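You operate a simulated robot arm through the tools that you are given. There is no shell and no other tool.

You run a simulated robot arm. Do the job below in one go: nothing can be reset, and whatever is moved stays where it is left.

JOB
Plug the column in, set the drag knob by the card, free the brake and crank one turn clockwise.
Fine: plugs and card lie on the yellow table; grey plug to grey socket; stop with the yellow mark where it began, within two fingers' width.

The check looks at the end state, three seconds after you hand in, the way a careful person would. Anything else that was tipped, shoved, dropped, spilled or broken makes it a failure.

ROBOT AND FRAMES
A 6-joint arm with a two-finger gripper, fixed in place. Base frame: the origin is on the floor under the middle of its stand, x ahead of it, y to its left, z up. Lengths are in m, angles in rad, forces in N, time in s.
It reaches about 1.572 m from its shoulder. Its first joint turns from -2.897 to 2.897 rad. Payload 2.45 kg.
The tool frame sits at the grasp point between the pads (the TCP): z along the fingers, y along the line on which they close. The tips reach 0.02 m beyond it. The gripper opens to 0.14 m; its body begins 0.168 m behind the TCP.
Orientation is told as [roll, pitch, yaw] about the base's x, y, z axes, in that order, counted from this pose: with the fingers straight down and closing along the base's y, the tool's x points along the base's -x, its y along +y and its z along -z.

CONTROLS
- The arm moves only by the tool nudge_tool. Its argument "plan" is a list of rows, each a list of 3 entries, a list of its own where there are three numbers: the turn, a rotation vector about the tool's x, y, z in units of 180 degrees (1.0 is 180 degrees), then the shift along the tool's x, y, z in units of 100 mm (1.0 is 100 mm), then the gripper command, from -1 (fully open) to 1 (shut), values between in proportion. In form: [[[ax, ay, az], [dx, dy, dz], hand], ...]. A call has 1 to 20 rows; each row is the pose to reach, as a shift and turn from the pose commanded when the call began, along the tool's axes at that moment. A call with a number of a shift or a turn outside -1 to 1 is refused whole. A row lasts 0.2 s, in which the tool goes at most 0.05 m and 0.15 rad; a call with a longer step from one row to the next is refused whole, and so is a gripper value outside its range. A pose out of reach is approached as far as the arm can. The call stops where the force on the tool passes 90 N (or 10 N more than at its start, if that is more) or the arm is blocked; 0.2 s more then pass. The fingers move at their own pace (about 0.045 m/s each) and stop on an object; they squeeze with about 30 N. The grip force told is the motor's: it shows also when the fingers shut on nothing. Time passes only in rows, and 0.2 s behind the last, so rows that repeat a pose let the fingers close. It gives the time, the measured TCP pose, the force on the tool (base axes), the opening and the grip force at its end, in the units of the frame above (readings bear some noise), with the torque about the TCP (base axes, N m) and any sound that the robot's microphone picked up, and new pictures: "pictures" is both (left out), scene, wrist or none.
- Cameras (640 x 400 px; columns grow to the right, rows downward): "scene" is fixed at [0.2249, -0.5043, 1.2075]; the picture's right is [0.62, -0.78, 0.00], its down [-0.28, -0.22, -0.94] and it looks along [0.73, 0.58, -0.35] (base axes); focal length 342 px, centre (320, 200). "wrist" rides on the gripper at [0.078, 0.011, -0.209] in the tool frame; the picture's right is [-0.14, 0.99, 0.00], its down [-0.92, -0.13, -0.37] and it looks along [-0.36, -0.05, 0.93] (tool axes); focal length 280 px, centre (320, 200). There is no depth. A picture from a camera that has moved, and an enlarged one, comes with that camera's place and axes in the base frame and with its lens. The place of the scene camera against the robot may be out by one fixed shift of up to 0.012 m in any direction.
- enlarge(camera, box): a new picture of the part [left, top, right, bottom] of that camera's present view, enlarged. The clock stands still meanwhile.
- hand_in(): hands the job in; it is judged then, once.

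Places have to be worked out from the pictures, the camera data and where the tool is seen. Open the gripper and draw the arm clear of the work before you hand the job in, unless the task says otherwise.

The tools are called after "Emit:" by a JSON object that holds its "op" and its "data". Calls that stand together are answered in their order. nudge_tool: Moves the arm, as the interface text tells. Its arguments: {"type":"object","properties":{"plan":{"type":"array"},"pictures":{"type":"string","enum":["both","scene","wrist","none"]}},"required":["plan"]} The other tools are called the same way: enlarge (camera, box) takes an enlarged picture of a part of a camera's view; hand_in () hands the job in.

At the start:

```text
clock: 0.0
tcp_pos: [0.6151, -0.306, 1.1071]
ee_rot: [0.0, -0.001, 0.0]
contact_force: [0.3, 0.1, 0.2]
moment: [-0.01, -0.01, -0.04]
finger_gap: 0.14
finger_force: 0.2
```

scene: 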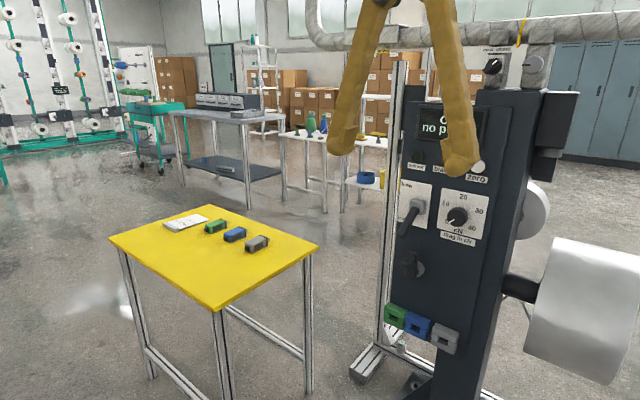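
wrist: 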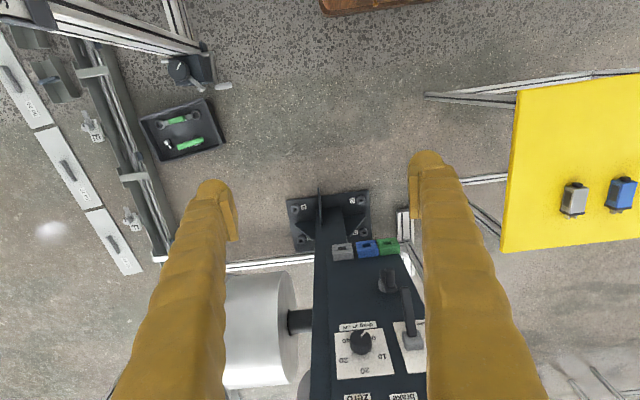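

I'll look first at the details: the column, the sockets, the card and the plugs.

Emit:
{"op": "enlarge", "data": {"camera": "scene", "box": [370, 80, 530, 260]}}

Emit:
{"op": "enlarge", "data": {"camera": "scene", "box": [140, 195, 300, 295]}}

Emit:
{"op": "enlarge", "data": {"camera": "scene", "box": [370, 230, 530, 400]}}

Emit:
{"op": "enlarge", "data": {"camera": "scene", "box": [440, 0, 640, 140]}}

Emit:
{"op": "enlarge", "data": {"camera": "wrist", "box": [220, 170, 460, 400]}}

```text
2.22 times, centred on (450, 170) of scene
camera zoom: at [0.2249, -0.5043, 1.2075], right [0.62, -0.78, 0.0], down [-0.28, -0.22, -0.94], along [0.73, 0.58, -0.35], focal length 761 px, centre (31, 267)
```

zoom: 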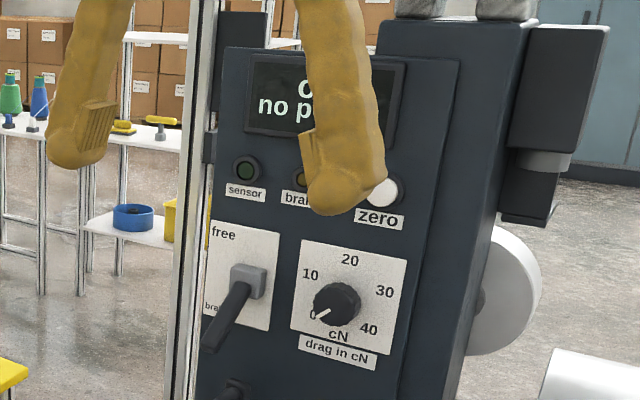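

```text
4.00 times, centred on (220, 245) of scene
camera zoom: at [0.2249, -0.5043, 1.2075], right [0.62, -0.78, 0.0], down [-0.28, -0.22, -0.94], along [0.73, 0.58, -0.35], focal length 1370 px, centre (720, 20)
```

zoom: 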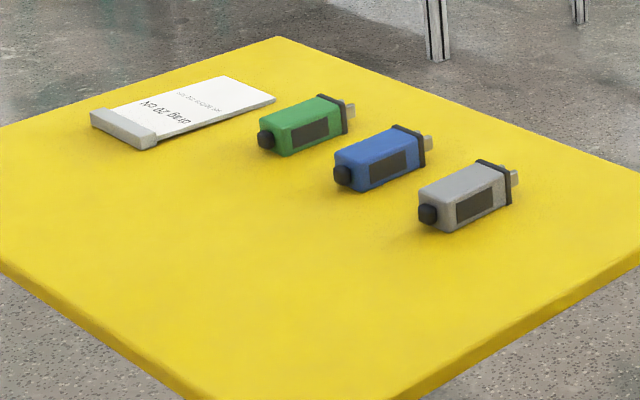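

```text
2.35 times, centred on (450, 315) of scene
camera zoom: at [0.2249, -0.5043, 1.2075], right [0.62, -0.78, 0.0], down [-0.28, -0.22, -0.94], along [0.73, 0.58, -0.35], focal length 806 px, centre (14, -71)
```

zoom: 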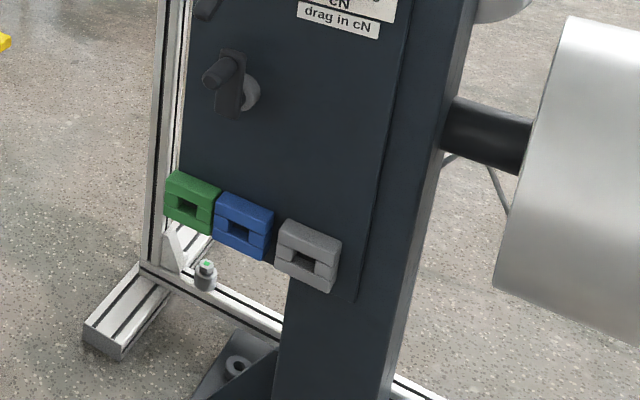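

```text
2.86 times, centred on (540, 70) of scene
camera zoom: at [0.2249, -0.5043, 1.2075], right [0.62, -0.78, 0.0], down [-0.28, -0.22, -0.94], along [0.73, 0.58, -0.35], focal length 978 px, centre (-309, 571)
```

zoom: 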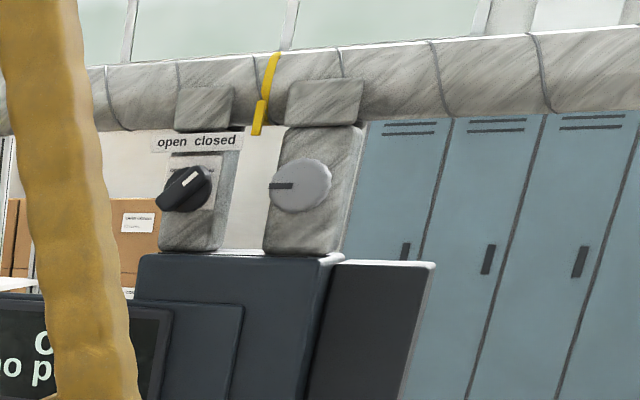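

```text
1.74 times, centred on (340, 285) of wrist
camera zoom: at [0.5367, -0.295, 1.3151], right [0.14, 0.99, 0.0], down [0.92, -0.13, 0.37], along [0.36, -0.05, -0.93], focal length 488 px, centre (285, 52)
```

zoom: 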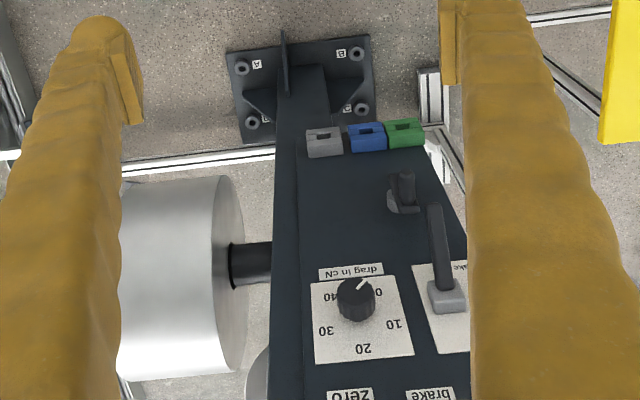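

The card seems to say "drag 20 cN"; I'll zoom more on the card, the display and the small crank-like thing under the lever.

Emit:
{"op": "enlarge", "data": {"camera": "scene", "box": [160, 208, 216, 236]}}

Emit:
{"op": "enlarge", "data": {"camera": "scene", "box": [385, 235, 465, 285]}}

Emit:
{"op": "enlarge", "data": {"camera": "scene", "box": [380, 290, 470, 360]}}

Emit:
{"op": "enlarge", "data": {"camera": "scene", "box": [490, 150, 640, 390]}}

Emit:
{"op": "enlarge", "data": {"camera": "wrist", "box": [0, 0, 240, 170]}}

Emit:
{"op": "enlarge", "data": {"camera": "wrist", "box": [360, 250, 430, 300]}}

```text
11.43 times, centred on (188, 222) of scene
camera zoom: at [0.2249, -0.5043, 1.2075], right [0.62, -0.78, 0.0], down [-0.28, -0.22, -0.94], along [0.73, 0.58, -0.35], focal length 3913 px, centre (1829, -51)
```

zoom: 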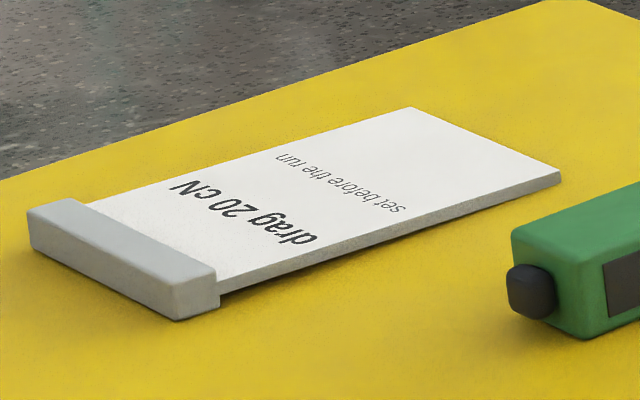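

```text
8.00 times, centred on (425, 260) of scene
camera zoom: at [0.2249, -0.5043, 1.2075], right [0.62, -0.78, 0.0], down [-0.28, -0.22, -0.94], along [0.73, 0.58, -0.35], focal length 2739 px, centre (-520, -280)
```

zoom: 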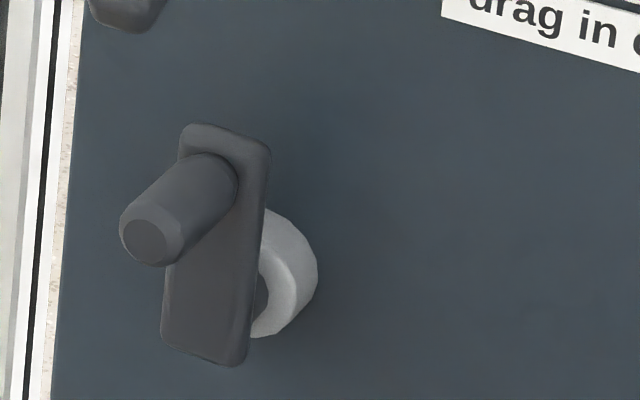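

```text
5.71 times, centred on (425, 325) of scene
camera zoom: at [0.2249, -0.5043, 1.2075], right [0.62, -0.78, 0.0], down [-0.28, -0.22, -0.94], along [0.73, 0.58, -0.35], focal length 1957 px, centre (-280, -514)
```

zoom: 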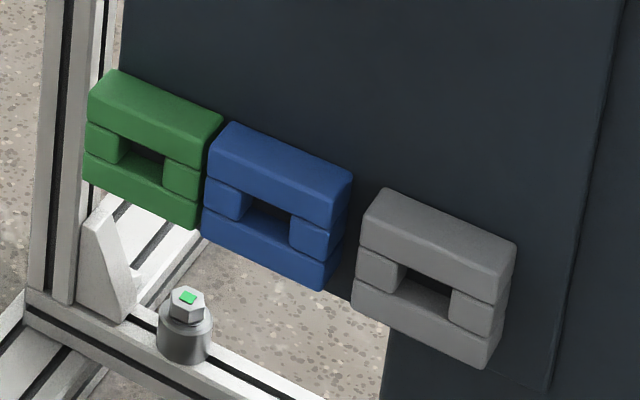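

```text
1.67 times, centred on (565, 270) of scene
camera zoom: at [0.2249, -0.5043, 1.2075], right [0.62, -0.78, 0.0], down [-0.28, -0.22, -0.94], along [0.73, 0.58, -0.35], focal length 571 px, centre (-88, 83)
```

zoom: 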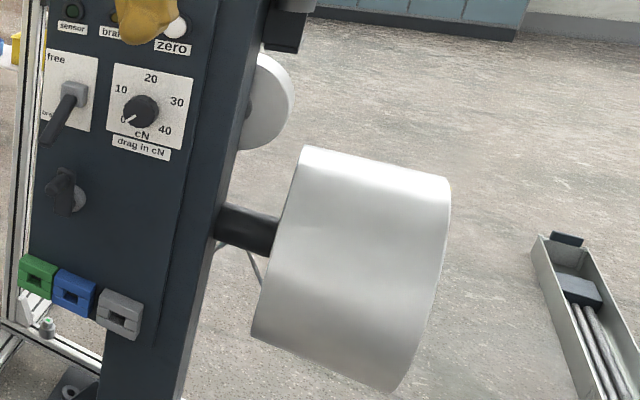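

```text
2.35 times, centred on (120, 85) of wrist
camera zoom: at [0.5367, -0.295, 1.3151], right [0.14, 0.99, 0.0], down [0.92, -0.13, 0.37], along [0.36, -0.05, -0.93], focal length 660 px, centre (791, 471)
```

zoom: 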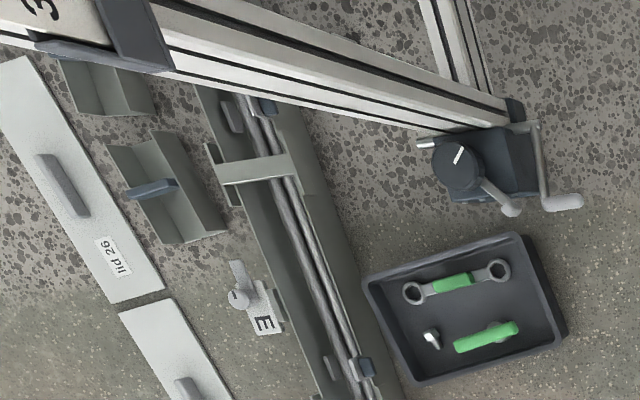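

```text
8.00 times, centred on (395, 275) of wrist
camera zoom: at [0.5367, -0.295, 1.3151], right [0.14, 0.99, 0.0], down [0.92, -0.13, 0.37], along [0.36, -0.05, -0.93], focal length 2243 px, centre (-280, -400)
```

zoom: 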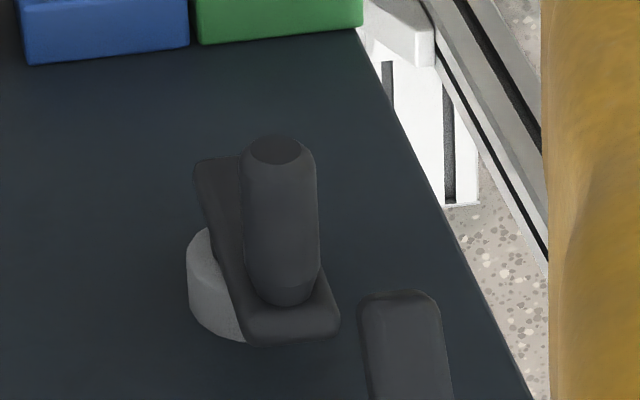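

The card reads "drag 20 cN – set before the run". Triangulating: grey plug ≈ [0.865, 0.27, 0.69] with its prong toward +x, grey socket ≈ [1.05, -0.29, 0.49], drag knob ≈ [1.03, -0.28, 0.88], crank handle ≈ [0.97, -0.17, 0.73]. I'll tilt the tool 45° forward and go down a little for a closer look at the panel.

Emit:
{"op": "nudge_tool", "data": {"plan": [[[0, -0.036, 0], [0, 0.07, 0.14], -1], [[0, -0.072, 0], [0, 0.14, 0.28], -1], [[0, -0.108, 0], [0, 0.2, 0.42], -1], [[0, -0.143, 0], [0, 0.26, 0.56], -1], [[0, -0.179, 0], [0, 0.33, 0.7], -1], [[0, -0.215, 0], [0, 0.4, 0.85], -1], [[0, -0.25, 0], [0, 0.46, 1.0], -1]], "pictures": "both"}}

```text
clock: 1.6
tcp_pos: [0.6136, -0.2608, 1.0059]
ee_rot: [-0.003, -0.782, 0.002]
contact_force: [0.5, 0.2, 0.7]
moment: [0.06, 0.1, 0.01]
finger_gap: 0.1399
finger_force: 0.1
camera wrist: at [0.4102, -0.2488, 1.0977], right [0.09, 0.99, 0.1], down [0.39, -0.13, 0.91], along [0.91, -0.05, -0.4], focal length 280 px, centre (320, 200)
```

scene: 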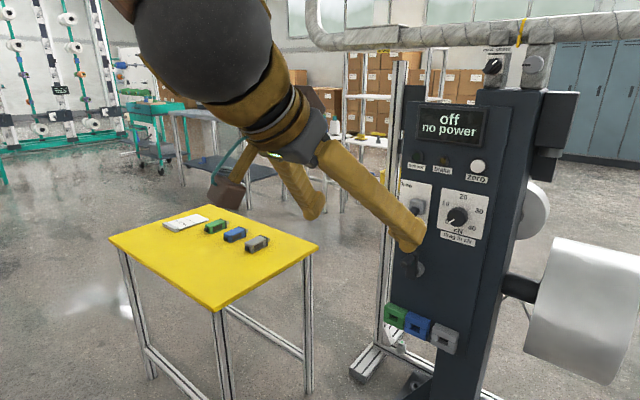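
wrist: 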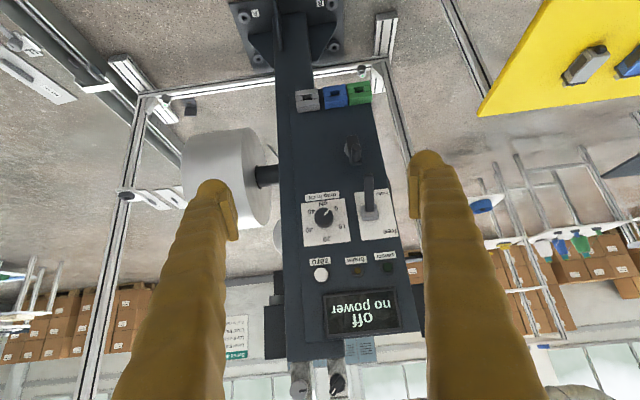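

Now the panel is seen almost face-on (upside down). I'll zoom in for detail.

Emit:
{"op": "enlarge", "data": {"camera": "wrist", "box": [280, 180, 420, 280]}}

Emit:
{"op": "enlarge", "data": {"camera": "wrist", "box": [280, 70, 400, 170]}}

Emit:
{"op": "enlarge", "data": {"camera": "wrist", "box": [180, 120, 300, 240]}}

Emit:
{"op": "enlarge", "data": {"camera": "wrist", "box": [260, 260, 420, 400]}}

Emit:
{"op": "enlarge", "data": {"camera": "scene", "box": [380, 170, 540, 290]}}

```text
4.00 times, centred on (350, 230) of wrist
camera zoom: at [0.4102, -0.2488, 1.0977], right [0.09, 0.99, 0.1], down [0.39, -0.13, 0.91], along [0.91, -0.05, -0.4], focal length 1122 px, centre (200, 80)
```

zoom: 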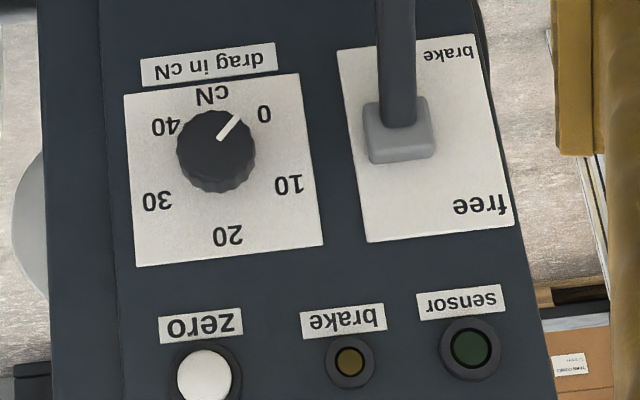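

```text
4.00 times, centred on (340, 120) of wrist
camera zoom: at [0.4102, -0.2488, 1.0977], right [0.09, 0.99, 0.1], down [0.39, -0.13, 0.91], along [0.91, -0.05, -0.4], focal length 1122 px, centre (240, 520)
```

zoom: 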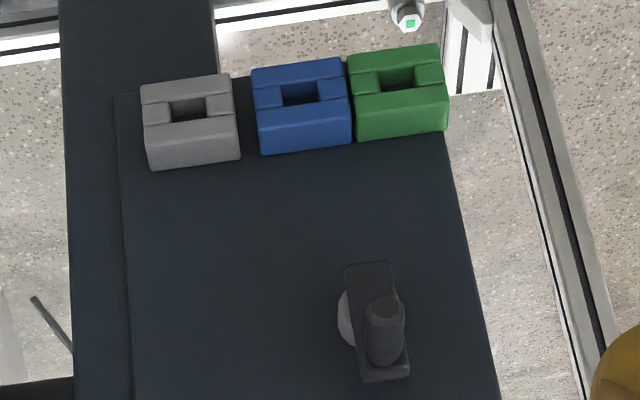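

```text
3.33 times, centred on (240, 180) of wrist
camera zoom: at [0.4102, -0.2488, 1.0977], right [0.09, 0.99, 0.1], down [0.39, -0.13, 0.91], along [0.91, -0.05, -0.4], focal length 935 px, centre (587, 267)
```

zoom: 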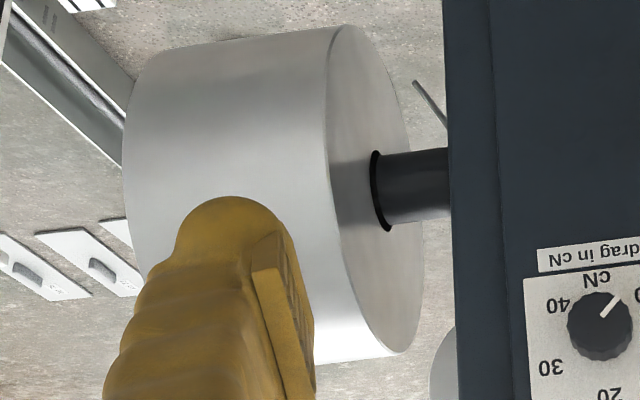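

```text
2.86 times, centred on (340, 330) of wrist
camera zoom: at [0.4102, -0.2488, 1.0977], right [0.09, 0.99, 0.1], down [0.39, -0.13, 0.91], along [0.91, -0.05, -0.4], focal length 801 px, centre (263, -171)
```

zoom: 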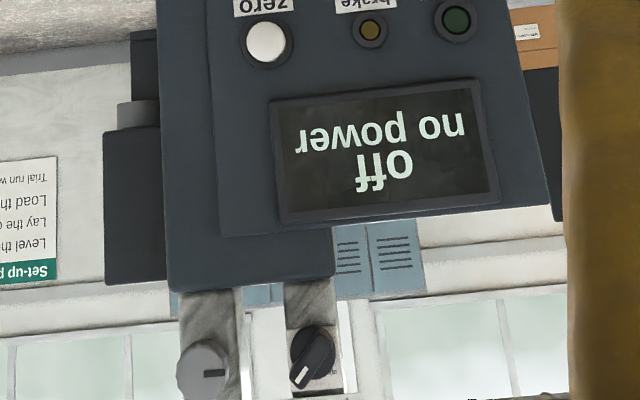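

```text
3.33 times, centred on (460, 230) of scene
camera zoom: at [0.2249, -0.5043, 1.2075], right [0.62, -0.78, 0.0], down [-0.28, -0.22, -0.94], along [0.73, 0.58, -0.35], focal length 1141 px, centre (-147, 100)
```

zoom: 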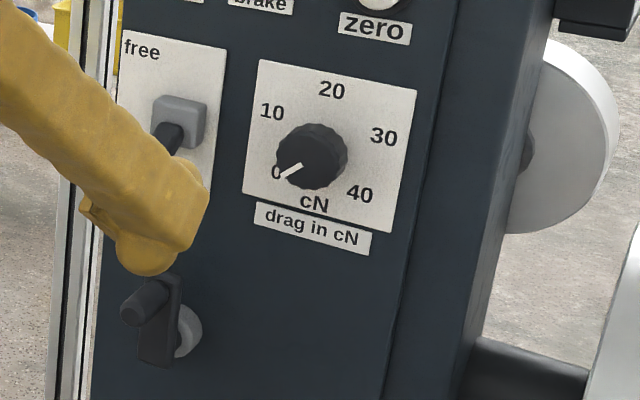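

The panel faces -x squarely: crank handle tip ≈ [0.97, -0.183, 0.732], knob front ≈ [1.05, -0.279, 0.857]; the lever points down to "brake", and the display says "off, no power". Now I go over to the yellow table, keeping the 45° tilt.

Emit:
{"op": "nudge_tool", "data": {"plan": [[[0, 0, 0], [0, 0.4, 0.1], -1], [[0, 0, 0], [0, 0.8, 0.22], -1], [[0, 0, 0], [0.02, 1.0, 0.35], -1]], "pictures": "none"}}

Emit:
{"op": "nudge_tool", "data": {"plan": [[[0, 0, 0], [0, 0.4, 0.1], -1], [[0, 0, 0], [0, 0.8, 0.22], -1], [[0, 0, 0], [0.02, 1.0, 0.35], -1]], "pictures": "none"}}

Emit:
{"op": "nudge_tool", "data": {"plan": [[[0, 0, 0], [0, 0.4, 0.1], -1], [[0, 0, 0], [0, 0.8, 0.22], -1], [[0, 0, 0], [0.02, 1.0, 0.35], -1]], "pictures": "none"}}

Emit:
{"op": "nudge_tool", "data": {"plan": [[[0, 0, 0], [0, 0.4, 0.1], -1], [[0, 0, 0], [0, 0.8, 0.22], -1], [[0, 0, 0], [0.02, 1.0, 0.35], -1]], "pictures": "both"}}

```text
clock: 2.4
tcp_pos: [0.6365, -0.1606, 0.9817]
ee_rot: [0.0, -0.786, -0.001]
contact_force: [-0.7, -0.8, 0.7]
moment: [0.02, 0.01, 0.0]
finger_gap: 0.1401
finger_force: 0.1
```

```text
clock: 3.2
tcp_pos: [0.6606, -0.0602, 0.9565]
ee_rot: [0.0, -0.784, -0.003]
contact_force: [0.5, -0.7, 0.4]
moment: [0.0, 0.03, 0.04]
finger_gap: 0.14
finger_force: 0.0
```

```text
clock: 4.0
tcp_pos: [0.6644, -0.0302, 0.9337]
ee_rot: [-0.01, -0.776, 0.061]
contact_force: [-0.2, -0.3, 0.3]
moment: [0.01, -0.05, 0.01]
finger_gap: 0.1397
finger_force: 0.1
out of reach, approached as far as the arm can: row 1, 2, 3
```

```text
clock: 4.8
tcp_pos: [0.6738, 0.0068, 0.9055]
ee_rot: [-0.001, -0.767, 0.12]
contact_force: [0.8, -0.4, 0.7]
moment: [-0.04, 0.04, 0.0]
finger_gap: 0.1401
finger_force: 0.1
out of reach, approached as far as the arm can: row 1, 2, 3
camera wrist: at [0.4722, -0.0055, 0.9992], right [-0.02, 1.0, 0.09], down [0.42, -0.08, 0.91], along [0.91, 0.06, -0.41], focal length 280 px, centre (320, 200)
```

scene: 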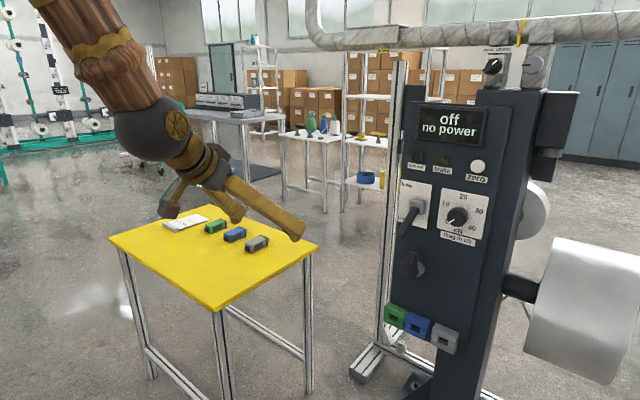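
wrist: 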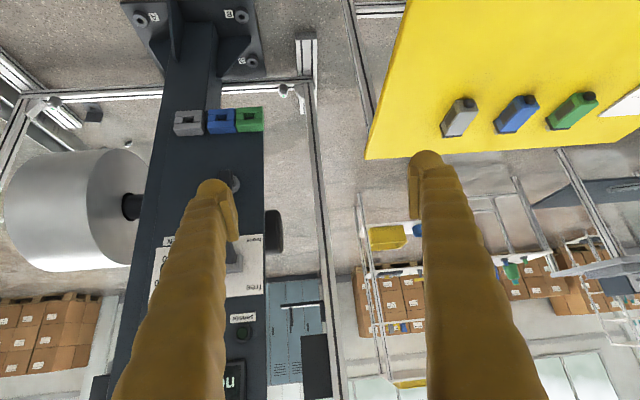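

The arm is folded too tight here (out of reach close in); the wrist needs to be further out in x. I'll move forward (+x) and check where the commanded pose stands.

Emit:
{"op": "nudge_tool", "data": {"plan": [[[0, 0, 0], [-0.24, 0, 0.24], -1], [[0, 0, 0], [-0.48, 0, 0.48], -1], [[0, 0, 0], [-0.7, 0, 0.7], -1], [[0, 0, 0], [-0.7, 0, 0.7], -1]], "pictures": "none"}}

```text
clock: 5.8
tcp_pos: [0.7817, 0.0107, 0.9006]
ee_rot: [-0.05, -0.783, 0.169]
contact_force: [0.2, 0.8, -0.8]
moment: [-0.01, -0.01, -0.03]
finger_gap: 0.1402
finger_force: 0.0
out of reach, approached as far as the arm can: row 1, 2, 3, 4
```

The wrist seems at a joint limit with the tool tilted this way at y≈0 (wrist roll). I'll back off in y and return to fingers-down, then cross over to the table in that orientation.

Emit:
{"op": "nudge_tool", "data": {"plan": [[[0, 0, 0], [0, -0.4, 0], -1], [[0, 0, 0], [0, -0.8, 0], -1], [[0, 0.03, 0], [0, -1, 0], -1], [[0, 0.065, 0], [0, -1, 0], -1], [[0, 0.1, 0], [0, -1, 0], -1], [[0, 0.14, 0], [0, -1, 0], -1], [[0, 0.18, 0], [0, -1, 0], -1], [[0, 0.22, 0], [0, -1, 0], -1], [[0, 0.25, 0], [0, -1, 0], -1], [[0, 0.25, 0], [0, -1, 0], -1]], "pictures": "none"}}

```text
clock: 8.0
tcp_pos: [0.7865, -0.0219, 0.905]
ee_rot: [-0.006, 0.009, 0.049]
contact_force: [0.9, -0.8, 0.1]
moment: [0.09, -0.01, 0.0]
finger_gap: 0.14
finger_force: 0.1
out of reach, approached as far as the arm can: row 1, 2, 4, 5, 6
```

Back to fingers-down and within reach. Now I cross to above the grey plug.

Emit:
{"op": "nudge_tool", "data": {"plan": [[[0, 0, 0.0156], [0, 0.4, 0], -1], [[0, 0, 0.0156], [0, 0.8, 0], -1], [[0, 0, 0.0156], [0, 1.0, 0], -1]], "pictures": "none"}}

Emit:
{"op": "nudge_tool", "data": {"plan": [[[0, 0, 0], [0, 0.4, 0], -1], [[0, 0, 0], [0, 0.8, 0], -1], [[0, 0, 0], [0, 1.0, 0], -1]], "pictures": "none"}}

Emit:
{"op": "nudge_tool", "data": {"plan": [[[0, 0, 0], [0, 0.4, 0], -1], [[0, 0, 0], [0, 0.8, 0], -1], [[0, 0, 0], [0, 0.9, 0], -1]], "pictures": "both"}}

```text
clock: 8.8
tcp_pos: [0.7835, 0.0779, 0.9063]
ee_rot: [-0.007, 0.009, 0.007]
contact_force: [0.2, 0.7, 0.0]
moment: [-0.01, 0.01, 0.0]
finger_gap: 0.1398
finger_force: 0.0
```

```text
clock: 9.6
tcp_pos: [0.7807, 0.1756, 0.9027]
ee_rot: [-0.006, 0.01, 0.004]
contact_force: [-0.3, -0.1, -0.1]
moment: [0.03, 0.0, -0.03]
finger_gap: 0.1401
finger_force: 0.0
```

```text
clock: 10.4
tcp_pos: [0.7805, 0.2661, 0.9034]
ee_rot: [-0.008, 0.008, 0.005]
contact_force: [-0.5, 0.1, 0.6]
moment: [0.01, -0.03, -0.03]
finger_gap: 0.1402
finger_force: 0.1
camera wrist: at [0.7035, 0.2782, 1.1108], right [0.13, 0.99, -0.01], down [0.92, -0.12, 0.36], along [0.36, -0.06, -0.93], focal length 280 px, centre (320, 200)
```

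scene: 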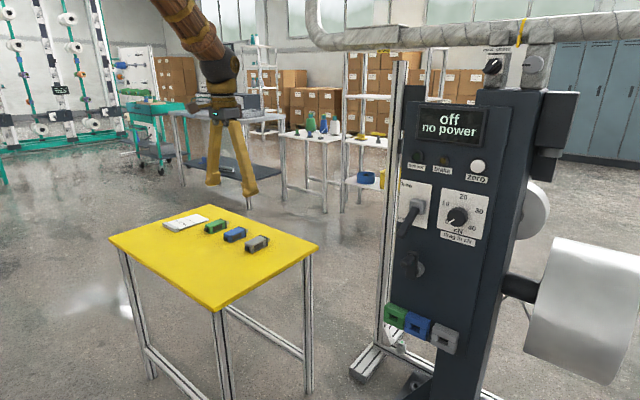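
wrist: 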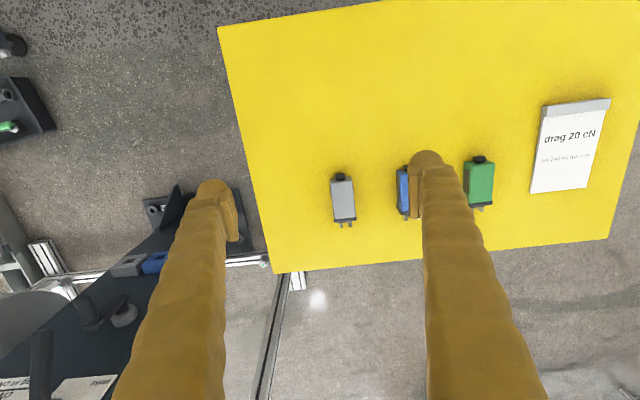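

Emit:
{"op": "enlarge", "data": {"camera": "wrist", "box": [310, 160, 374, 240]}}

Emit:
{"op": "enlarge", "data": {"camera": "wrist", "box": [520, 80, 630, 210]}}

Emit:
{"op": "enlarge", "data": {"camera": "scene", "box": [236, 225, 276, 265]}}

```text
5.00 times, centred on (342, 200) of wrist
camera zoom: at [0.7035, 0.2782, 1.1108], right [0.13, 0.99, -0.01], down [0.92, -0.12, 0.36], along [0.36, -0.06, -0.93], focal length 1402 px, centre (210, 200)
```

zoom: 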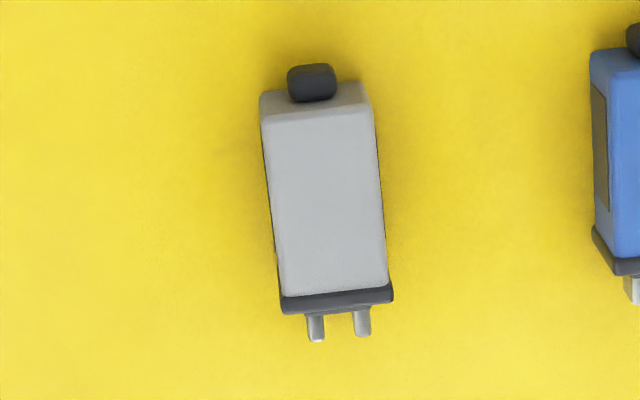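

```text
3.08 times, centred on (575, 145) of wrist
camera zoom: at [0.7035, 0.2782, 1.1108], right [0.13, 0.99, -0.01], down [0.92, -0.12, 0.36], along [0.36, -0.06, -0.93], focal length 863 px, centre (-465, 369)
```

zoom: 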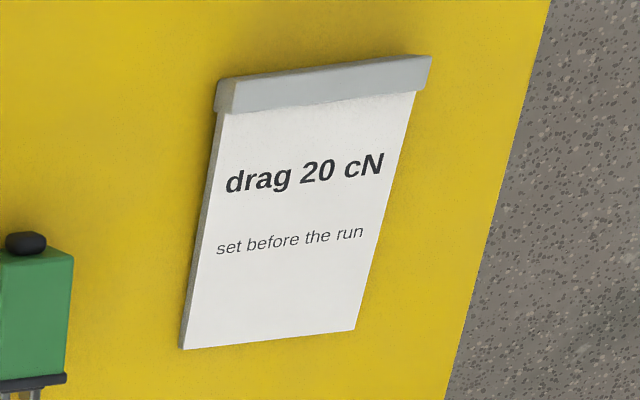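

```text
10.00 times, centred on (256, 245) of scene
camera zoom: at [0.2249, -0.5043, 1.2075], right [0.62, -0.78, 0.0], down [-0.28, -0.22, -0.94], along [0.73, 0.58, -0.35], focal length 3424 px, centre (960, -250)
```

zoom: 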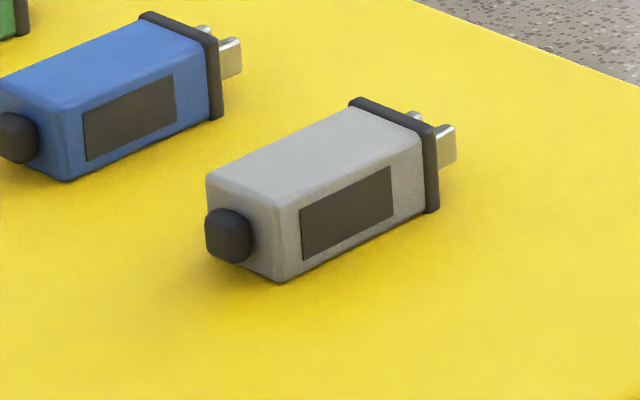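

I'll check the scene camera's offset with the fingertips, whose true place is known.

Emit:
{"op": "enlarge", "data": {"camera": "scene", "box": [180, 120, 280, 200]}}

```text
5.00 times, centred on (230, 160) of scene
camera zoom: at [0.2249, -0.5043, 1.2075], right [0.62, -0.78, 0.0], down [-0.28, -0.22, -0.94], along [0.73, 0.58, -0.35], focal length 1712 px, centre (770, 400)
```

zoom: 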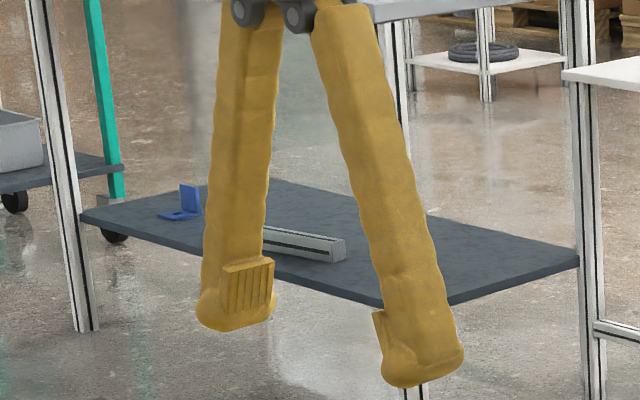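

The grey plug's body spans x≈0.845–0.915, y≈0.29, top z≈0.68; two blades point +x. I'll tilt 30°, narrow the fingers to ~65 mm so they clear the blue plug, and stop ~12 cm over the plug to look again.

Emit:
{"op": "nudge_tool", "data": {"plan": [[[0, -0.035, 0], [-0.19, 0.05, 0.2], 0.07], [[0, -0.07, 0], [-0.38, 0.1, 0.4], 0.07], [[0, -0.105, 0], [-0.57, 0.15, 0.6], 0.07], [[0, -0.14, 0], [-0.76, 0.2, 0.8], 0.07], [[0, -0.1667, 0], [-0.95, 0.244, 1.0], 0.07], [[0, -0.1667, 0], [-0.95, 0.244, 1.0], 0.07]], "pictures": "both"}}

```text
clock: 11.8
tcp_pos: [0.8755, 0.2891, 0.8006]
ee_rot: [-0.009, -0.516, 0.009]
contact_force: [0.1, -0.4, -0.2]
moment: [-0.02, 0.01, 0.0]
finger_gap: 0.0653
finger_force: 0.1
camera wrist: at [0.7041, 0.2997, 0.9432], right [0.11, 0.99, 0.06], down [0.62, -0.12, 0.78], along [0.78, -0.05, -0.63], focal length 280 px, centre (320, 200)
```

scene: 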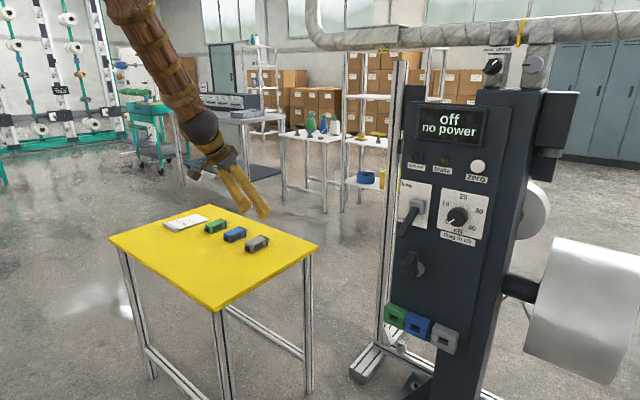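
wrist: 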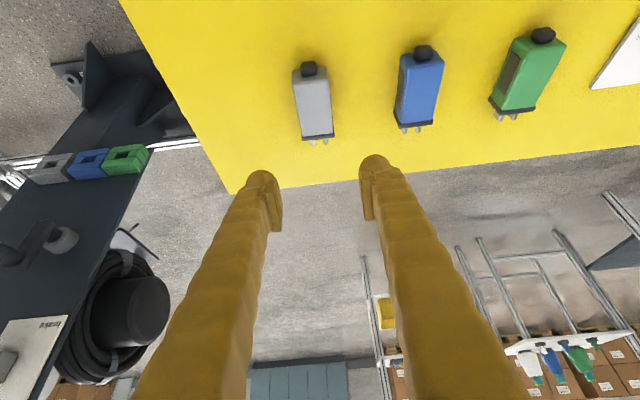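

Emit:
{"op": "enlarge", "data": {"camera": "wrist", "box": [275, 50, 355, 150]}}

Emit:
{"op": "enlarge", "data": {"camera": "wrist", "box": [0, 130, 160, 230]}}

```text
4.00 times, centred on (315, 100) of wrist
camera zoom: at [0.7041, 0.2997, 0.9432], right [0.11, 0.99, 0.06], down [0.62, -0.12, 0.78], along [0.78, -0.05, -0.63], focal length 1122 px, centre (340, 600)
```

zoom: 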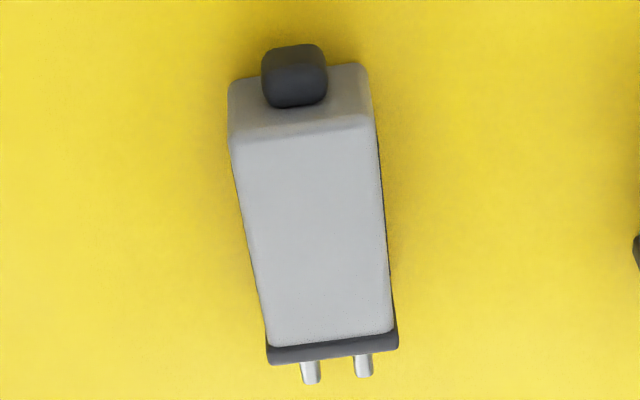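

```text
4.00 times, centred on (80, 180) of wrist
camera zoom: at [0.7041, 0.2997, 0.9432], right [0.11, 0.99, 0.06], down [0.62, -0.12, 0.78], along [0.78, -0.05, -0.63], focal length 1122 px, centre (1280, 280)
```

zoom: 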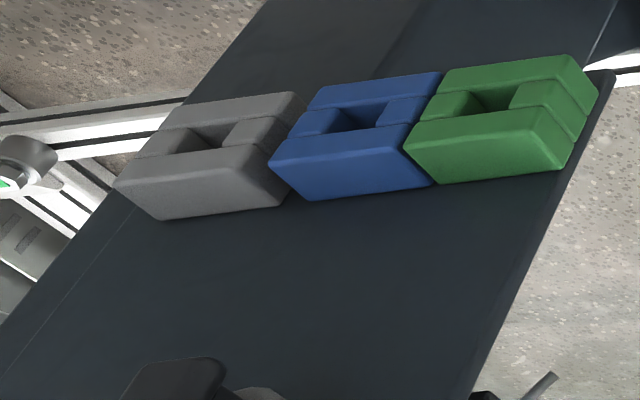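

Triangulating from the two wrist views: plug body x≈0.837–0.902, y≈0.290, top z≈0.69, table z≈0.662. I descend to z≈0.716 centred at x≈0.87 and look.

Emit:
{"op": "nudge_tool", "data": {"plan": [[[0, 0, 0.002], [0.12, 0.0, 0.18], 0.07], [[-0.001, 0, 0.0039], [0.24, 0.005, 0.36], 0.07], [[-0.001, 0, 0.0039], [0.36, 0.01, 0.54], 0.07], [[-0.001, 0, 0.0039], [0.47, 0.01, 0.71], 0.07]], "pictures": "both"}}

```text
clock: 12.8
tcp_pos: [0.869, 0.292, 0.7144]
ee_rot: [0.002, -0.513, -0.006]
contact_force: [0.5, -0.2, 0.1]
moment: [0.0, 0.0, -0.01]
finger_gap: 0.0652
finger_force: 0.1
camera wrist: at [0.6989, 0.3042, 0.8566], right [0.12, 0.99, 0.07], down [0.62, -0.13, 0.77], along [0.78, -0.05, -0.63], focal length 280 px, centre (320, 200)
```

scene: 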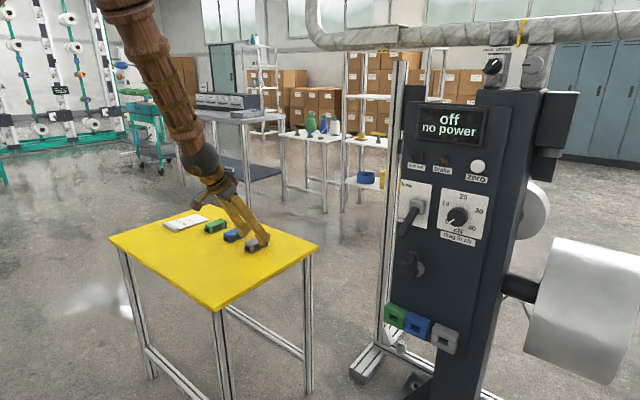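
wrist: 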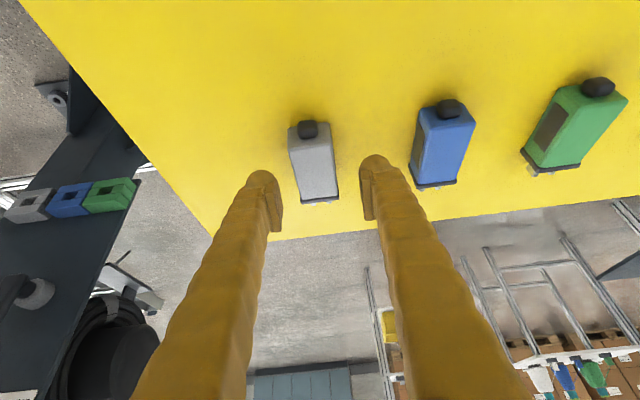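

Emit:
{"op": "enlarge", "data": {"camera": "wrist", "box": [230, 100, 410, 230]}}

Emit:
{"op": "enlarge", "data": {"camera": "scene", "box": [210, 210, 290, 260]}}

```text
3.08 times, centred on (320, 165) of wrist
camera zoom: at [0.6989, 0.3042, 0.8566], right [0.12, 0.99, 0.07], down [0.62, -0.13, 0.77], along [0.78, -0.05, -0.63], focal length 863 px, centre (320, 308)
```

zoom: 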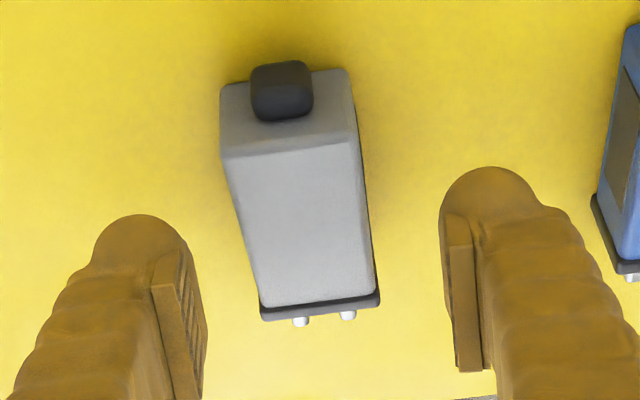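

```text
8.00 times, centred on (250, 235) of scene
camera zoom: at [0.2249, -0.5043, 1.2075], right [0.62, -0.78, 0.0], down [-0.28, -0.22, -0.94], along [0.73, 0.58, -0.35], focal length 2739 px, centre (880, -80)
```

zoom: 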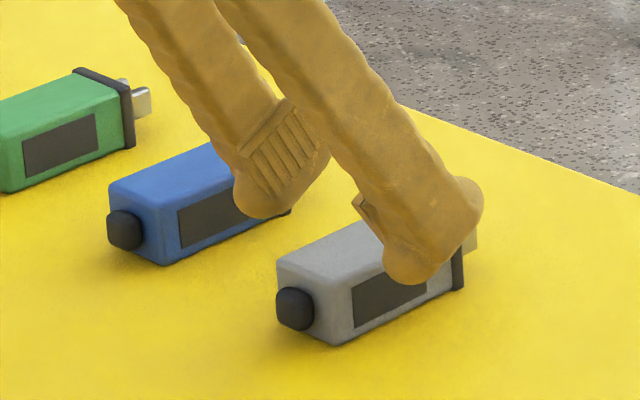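

Top of the plug is at z≈0.6875, so the table is ≈0.658. I descend to TCP z≈0.684 (tips a few mm above the table), then check.

Emit:
{"op": "nudge_tool", "data": {"plan": [[[0, 0, 0], [0.05, -0.005, 0.09], 0.07], [[0, 0, 0], [0.1, -0.01, 0.18], 0.07], [[0, 0, 0], [0.149, -0.015, 0.265], 0.07]], "pictures": "both"}}

```text
clock: 13.6
tcp_pos: [0.8696, 0.2903, 0.6852]
ee_rot: [0.002, -0.515, -0.005]
contact_force: [0.6, -0.5, -0.1]
moment: [0.0, 0.01, -0.01]
finger_gap: 0.0653
finger_force: 0.0
camera wrist: at [0.6987, 0.3017, 0.8277], right [0.12, 0.99, 0.07], down [0.62, -0.13, 0.77], along [0.78, -0.05, -0.63], focal length 280 px, centre (320, 200)
```

scene: 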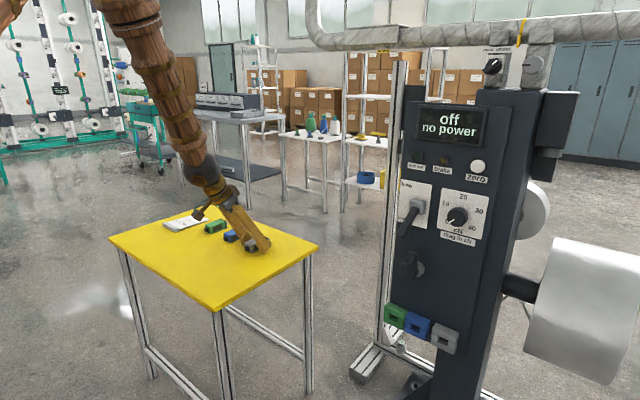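
wrist: 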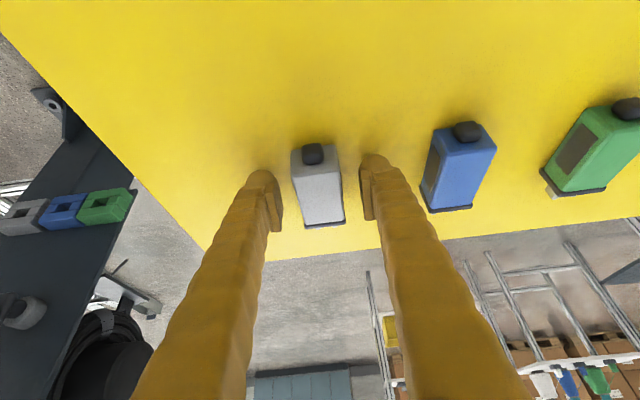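

Emit:
{"op": "enlarge", "data": {"camera": "scene", "box": [215, 205, 295, 265]}}

Emit:
{"op": "enlarge", "data": {"camera": "wrist", "box": [240, 120, 400, 240]}}

```text
6.67 times, centred on (255, 235) of scene
camera zoom: at [0.2249, -0.5043, 1.2075], right [0.62, -0.78, 0.0], down [-0.28, -0.22, -0.94], along [0.73, 0.58, -0.35], focal length 2283 px, centre (753, -33)
```

zoom: 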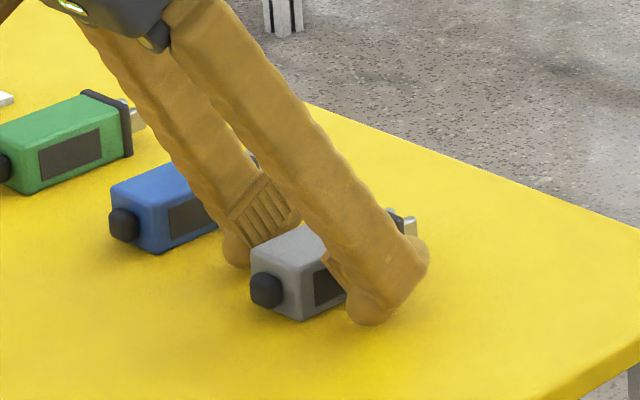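

```text
3.33 times, centred on (320, 180) of wrist
camera zoom: at [0.6987, 0.3017, 0.8277], right [0.12, 0.99, 0.07], down [0.62, -0.13, 0.77], along [0.78, -0.05, -0.63], focal length 935 px, centre (320, 267)
```

zoom: 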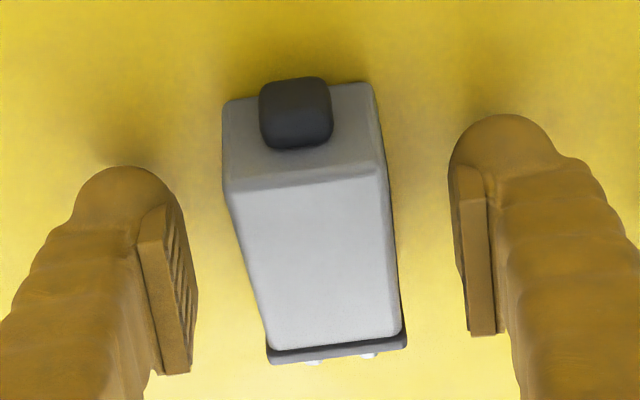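

Clear of the table, plug centred between the pads. I close the gripper.

Emit:
{"op": "nudge_tool", "data": {"plan": [[[0, 0, 0], [0, 0, 0], 1], [[0, 0, 0], [0, 0, 0], 1], [[0, 0, 0], [0, 0, 0], 1], [[0, 0, 0], [0, 0, 0], 1], [[0, 0, 0], [0, 0, 0], 1], [[0, 0, 0], [0, 0, 0], 1]], "pictures": "both"}}

```text
clock: 15.0
tcp_pos: [0.8702, 0.2905, 0.686]
ee_rot: [0.003, -0.515, -0.005]
contact_force: [0.1, 0.2, 0.1]
moment: [-0.01, 0.03, 0.03]
finger_gap: 0.0348
finger_force: 29.9
camera wrist: at [0.6988, 0.3017, 0.828], right [0.12, 0.99, 0.07], down [0.62, -0.13, 0.77], along [0.78, -0.05, -0.63], focal length 280 px, centre (320, 200)
```

scene: 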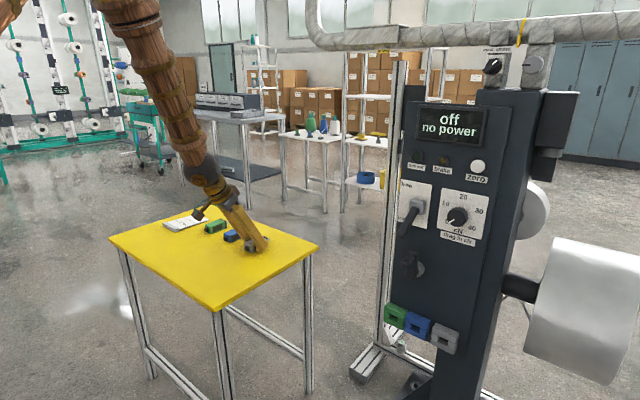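
wrist: 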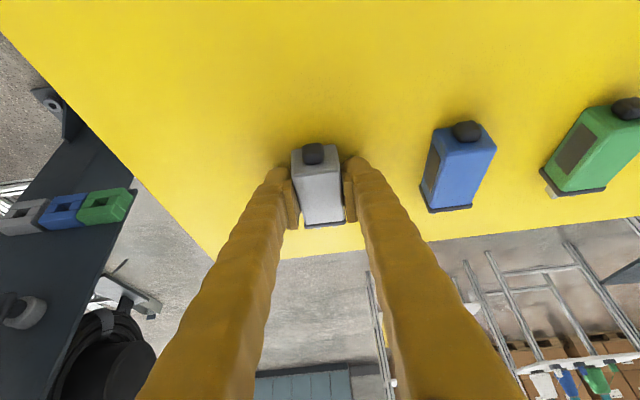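

Gripped with 30 N at 34.8 mm. I lift straight up 10 cm.

Emit:
{"op": "nudge_tool", "data": {"plan": [[[0, 0, 0], [-0.049, 0, -0.087], 1], [[0, 0, 0], [-0.147, 0, -0.261], 1], [[0, 0, 0], [-0.294, 0, -0.522], 1], [[0, 0, 0], [-0.441, 0, -0.783], 1], [[0, 0, 0], [-0.54, 0, -0.96], 1]], "pictures": "both"}}

```text
clock: 16.2
tcp_pos: [0.8683, 0.2916, 0.7959]
ee_rot: [0.001, -0.514, -0.003]
contact_force: [-0.7, 0.1, -0.7]
moment: [0.0, 0.01, 0.0]
finger_gap: 0.0348
finger_force: 30.0
camera wrist: at [0.6975, 0.3018, 0.9378], right [0.12, 0.99, 0.07], down [0.62, -0.13, 0.77], along [0.78, -0.05, -0.63], focal length 280 px, centre (320, 200)
```

scene: 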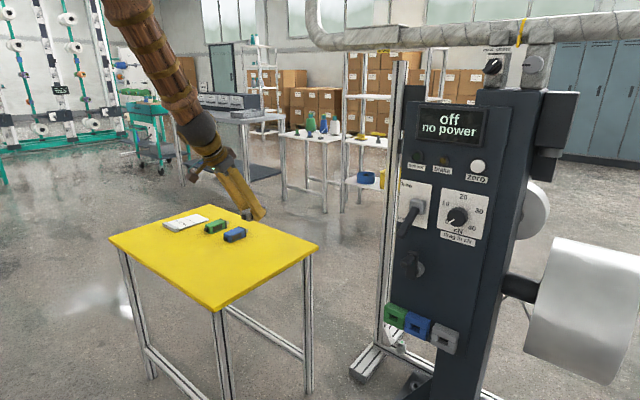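
wrist: 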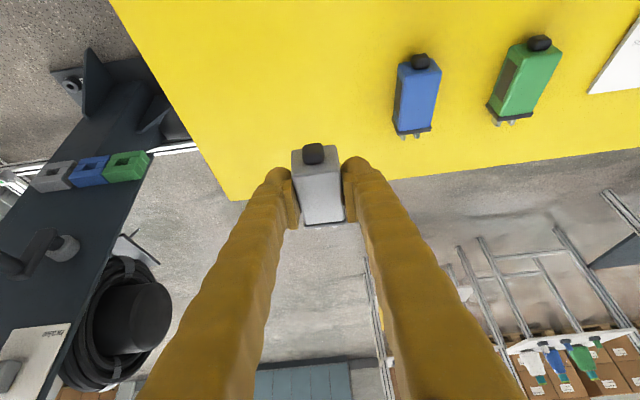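

The plug is held level. I return the tool to vertical while moving away from the table, then cross to the column's y.

Emit:
{"op": "nudge_tool", "data": {"plan": [[[0, 0.035, 0], [0.09, -0.2, -0.05], 1], [[0, 0.07, 0], [0.17, -0.4, -0.1], 1], [[0, 0.105, 0], [0.26, -0.6, -0.15], 1], [[0, 0.14, 0], [0.35, -0.8, -0.2], 1], [[0, 0.1635, 0], [0.436, -1.0, -0.245], 1]], "pictures": "none"}}

Emit:
{"op": "nudge_tool", "data": {"plan": [[[0, 0, 0], [0, -0.35, 0], 1], [[0, 0, 0], [0, -0.7, 0], 1], [[0, 0, 0], [0, -1.0, 0], 1]], "pictures": "none"}}

Emit:
{"op": "nudge_tool", "data": {"plan": [[[0, 0, 0], [0, -0.35, 0], 1], [[0, 0, 0], [0, -0.7, 0], 1], [[0, 0, 0], [0, -1.0, 0], 1]], "pictures": "none"}}

Emit:
{"op": "nudge_tool", "data": {"plan": [[[0, 0, 0], [0, -0.35, 0], 1], [[0, 0, 0], [0, -0.7, 0], 1], [[0, 0, 0], [0, -1.0, 0], 1]], "pictures": "both"}}

```text
clock: 17.4
tcp_pos: [0.8184, 0.1907, 0.7982]
ee_rot: [0.003, 0.001, -0.002]
contact_force: [0.6, -0.1, -0.5]
moment: [-0.03, 0.02, 0.01]
finger_gap: 0.0348
finger_force: 30.2
```

```text
clock: 18.2
tcp_pos: [0.8183, 0.0888, 0.7948]
ee_rot: [0.003, -0.002, -0.004]
contact_force: [0.6, 0.1, -0.5]
moment: [-0.01, -0.03, -0.02]
finger_gap: 0.035
finger_force: 30.1
```

```text
clock: 19.0
tcp_pos: [0.8184, -0.0111, 0.7933]
ee_rot: [0.003, -0.001, -0.002]
contact_force: [-0.3, 1.3, -0.6]
moment: [0.01, -0.02, -0.02]
finger_gap: 0.0347
finger_force: 29.6
```

```text
clock: 19.8
tcp_pos: [0.8162, -0.1106, 0.7926]
ee_rot: [0.002, -0.002, -0.004]
contact_force: [0.5, 0.3, -0.8]
moment: [0.01, 0.01, -0.01]
finger_gap: 0.0349
finger_force: 29.8
camera wrist: at [0.7384, -0.0999, 1.0006], right [0.14, 0.99, 0.0], down [0.92, -0.13, 0.37], along [0.37, -0.05, -0.93], focal length 280 px, centre (320, 200)
```

scene: 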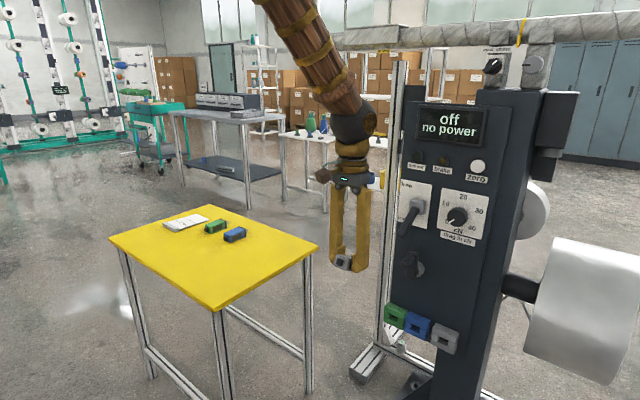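
wrist: 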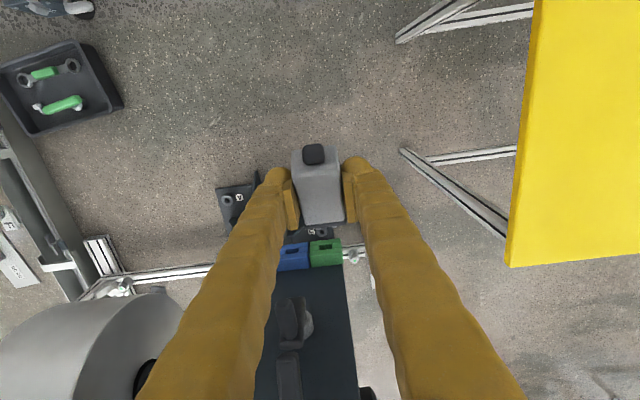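

I go on to y≈-0.29, descending and tilting again to 30°, keeping x≈0.8 clear of the crank.

Emit:
{"op": "nudge_tool", "data": {"plan": [[[0, 0, 0], [0.05, -0.35, 0], 1], [[0, 0, 0], [0.1, -0.7, 0], 1], [[0, 0, 0], [0.16, -0.9, 0.1], 1]], "pictures": "none"}}

Emit:
{"op": "nudge_tool", "data": {"plan": [[[0, -0.035, 0], [0, -0.2, 0.2], 1], [[0, -0.07, 0], [0, -0.4, 0.4], 1], [[0, -0.105, 0], [0, -0.6, 0.6], 1], [[0, -0.14, 0], [0, -0.8, 0.8], 1], [[0, -0.1667, 0], [0, -0.88, 1.0], 1]], "pictures": "both"}}

```text
clock: 20.6
tcp_pos: [0.8009, -0.2001, 0.7859]
ee_rot: [0.002, -0.002, -0.003]
contact_force: [0.3, 0.6, -0.7]
moment: [-0.01, 0.02, 0.02]
finger_gap: 0.0349
finger_force: 30.2
```

```text
clock: 22.0
tcp_pos: [0.7643, -0.2527, 0.6685]
ee_rot: [0.074, -0.406, 0.085]
contact_force: [-0.2, 0.2, -0.9]
moment: [-0.01, -0.01, 0.01]
finger_gap: 0.0346
finger_force: 30.8
stopped in row 5: the arm was blocked; the commanded pose is now the measured one
camera wrist: at [0.6101, -0.2698, 0.8278], right [0.01, 0.99, 0.12], down [0.71, -0.1, 0.69], along [0.7, 0.08, -0.71], focal length 280 px, centre (320, 200)
```

scene: 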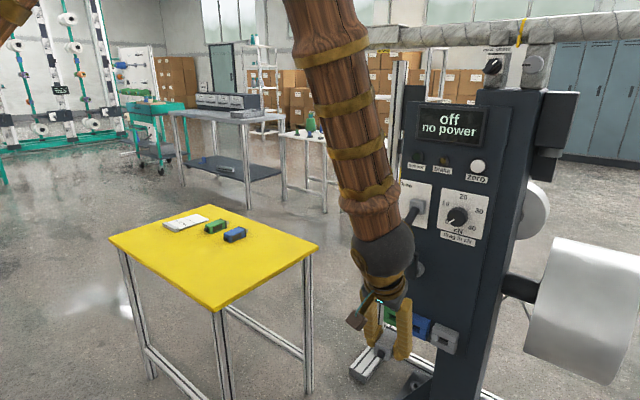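
wrist: 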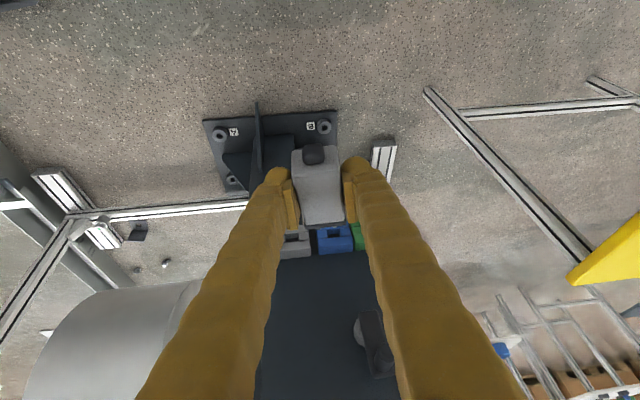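

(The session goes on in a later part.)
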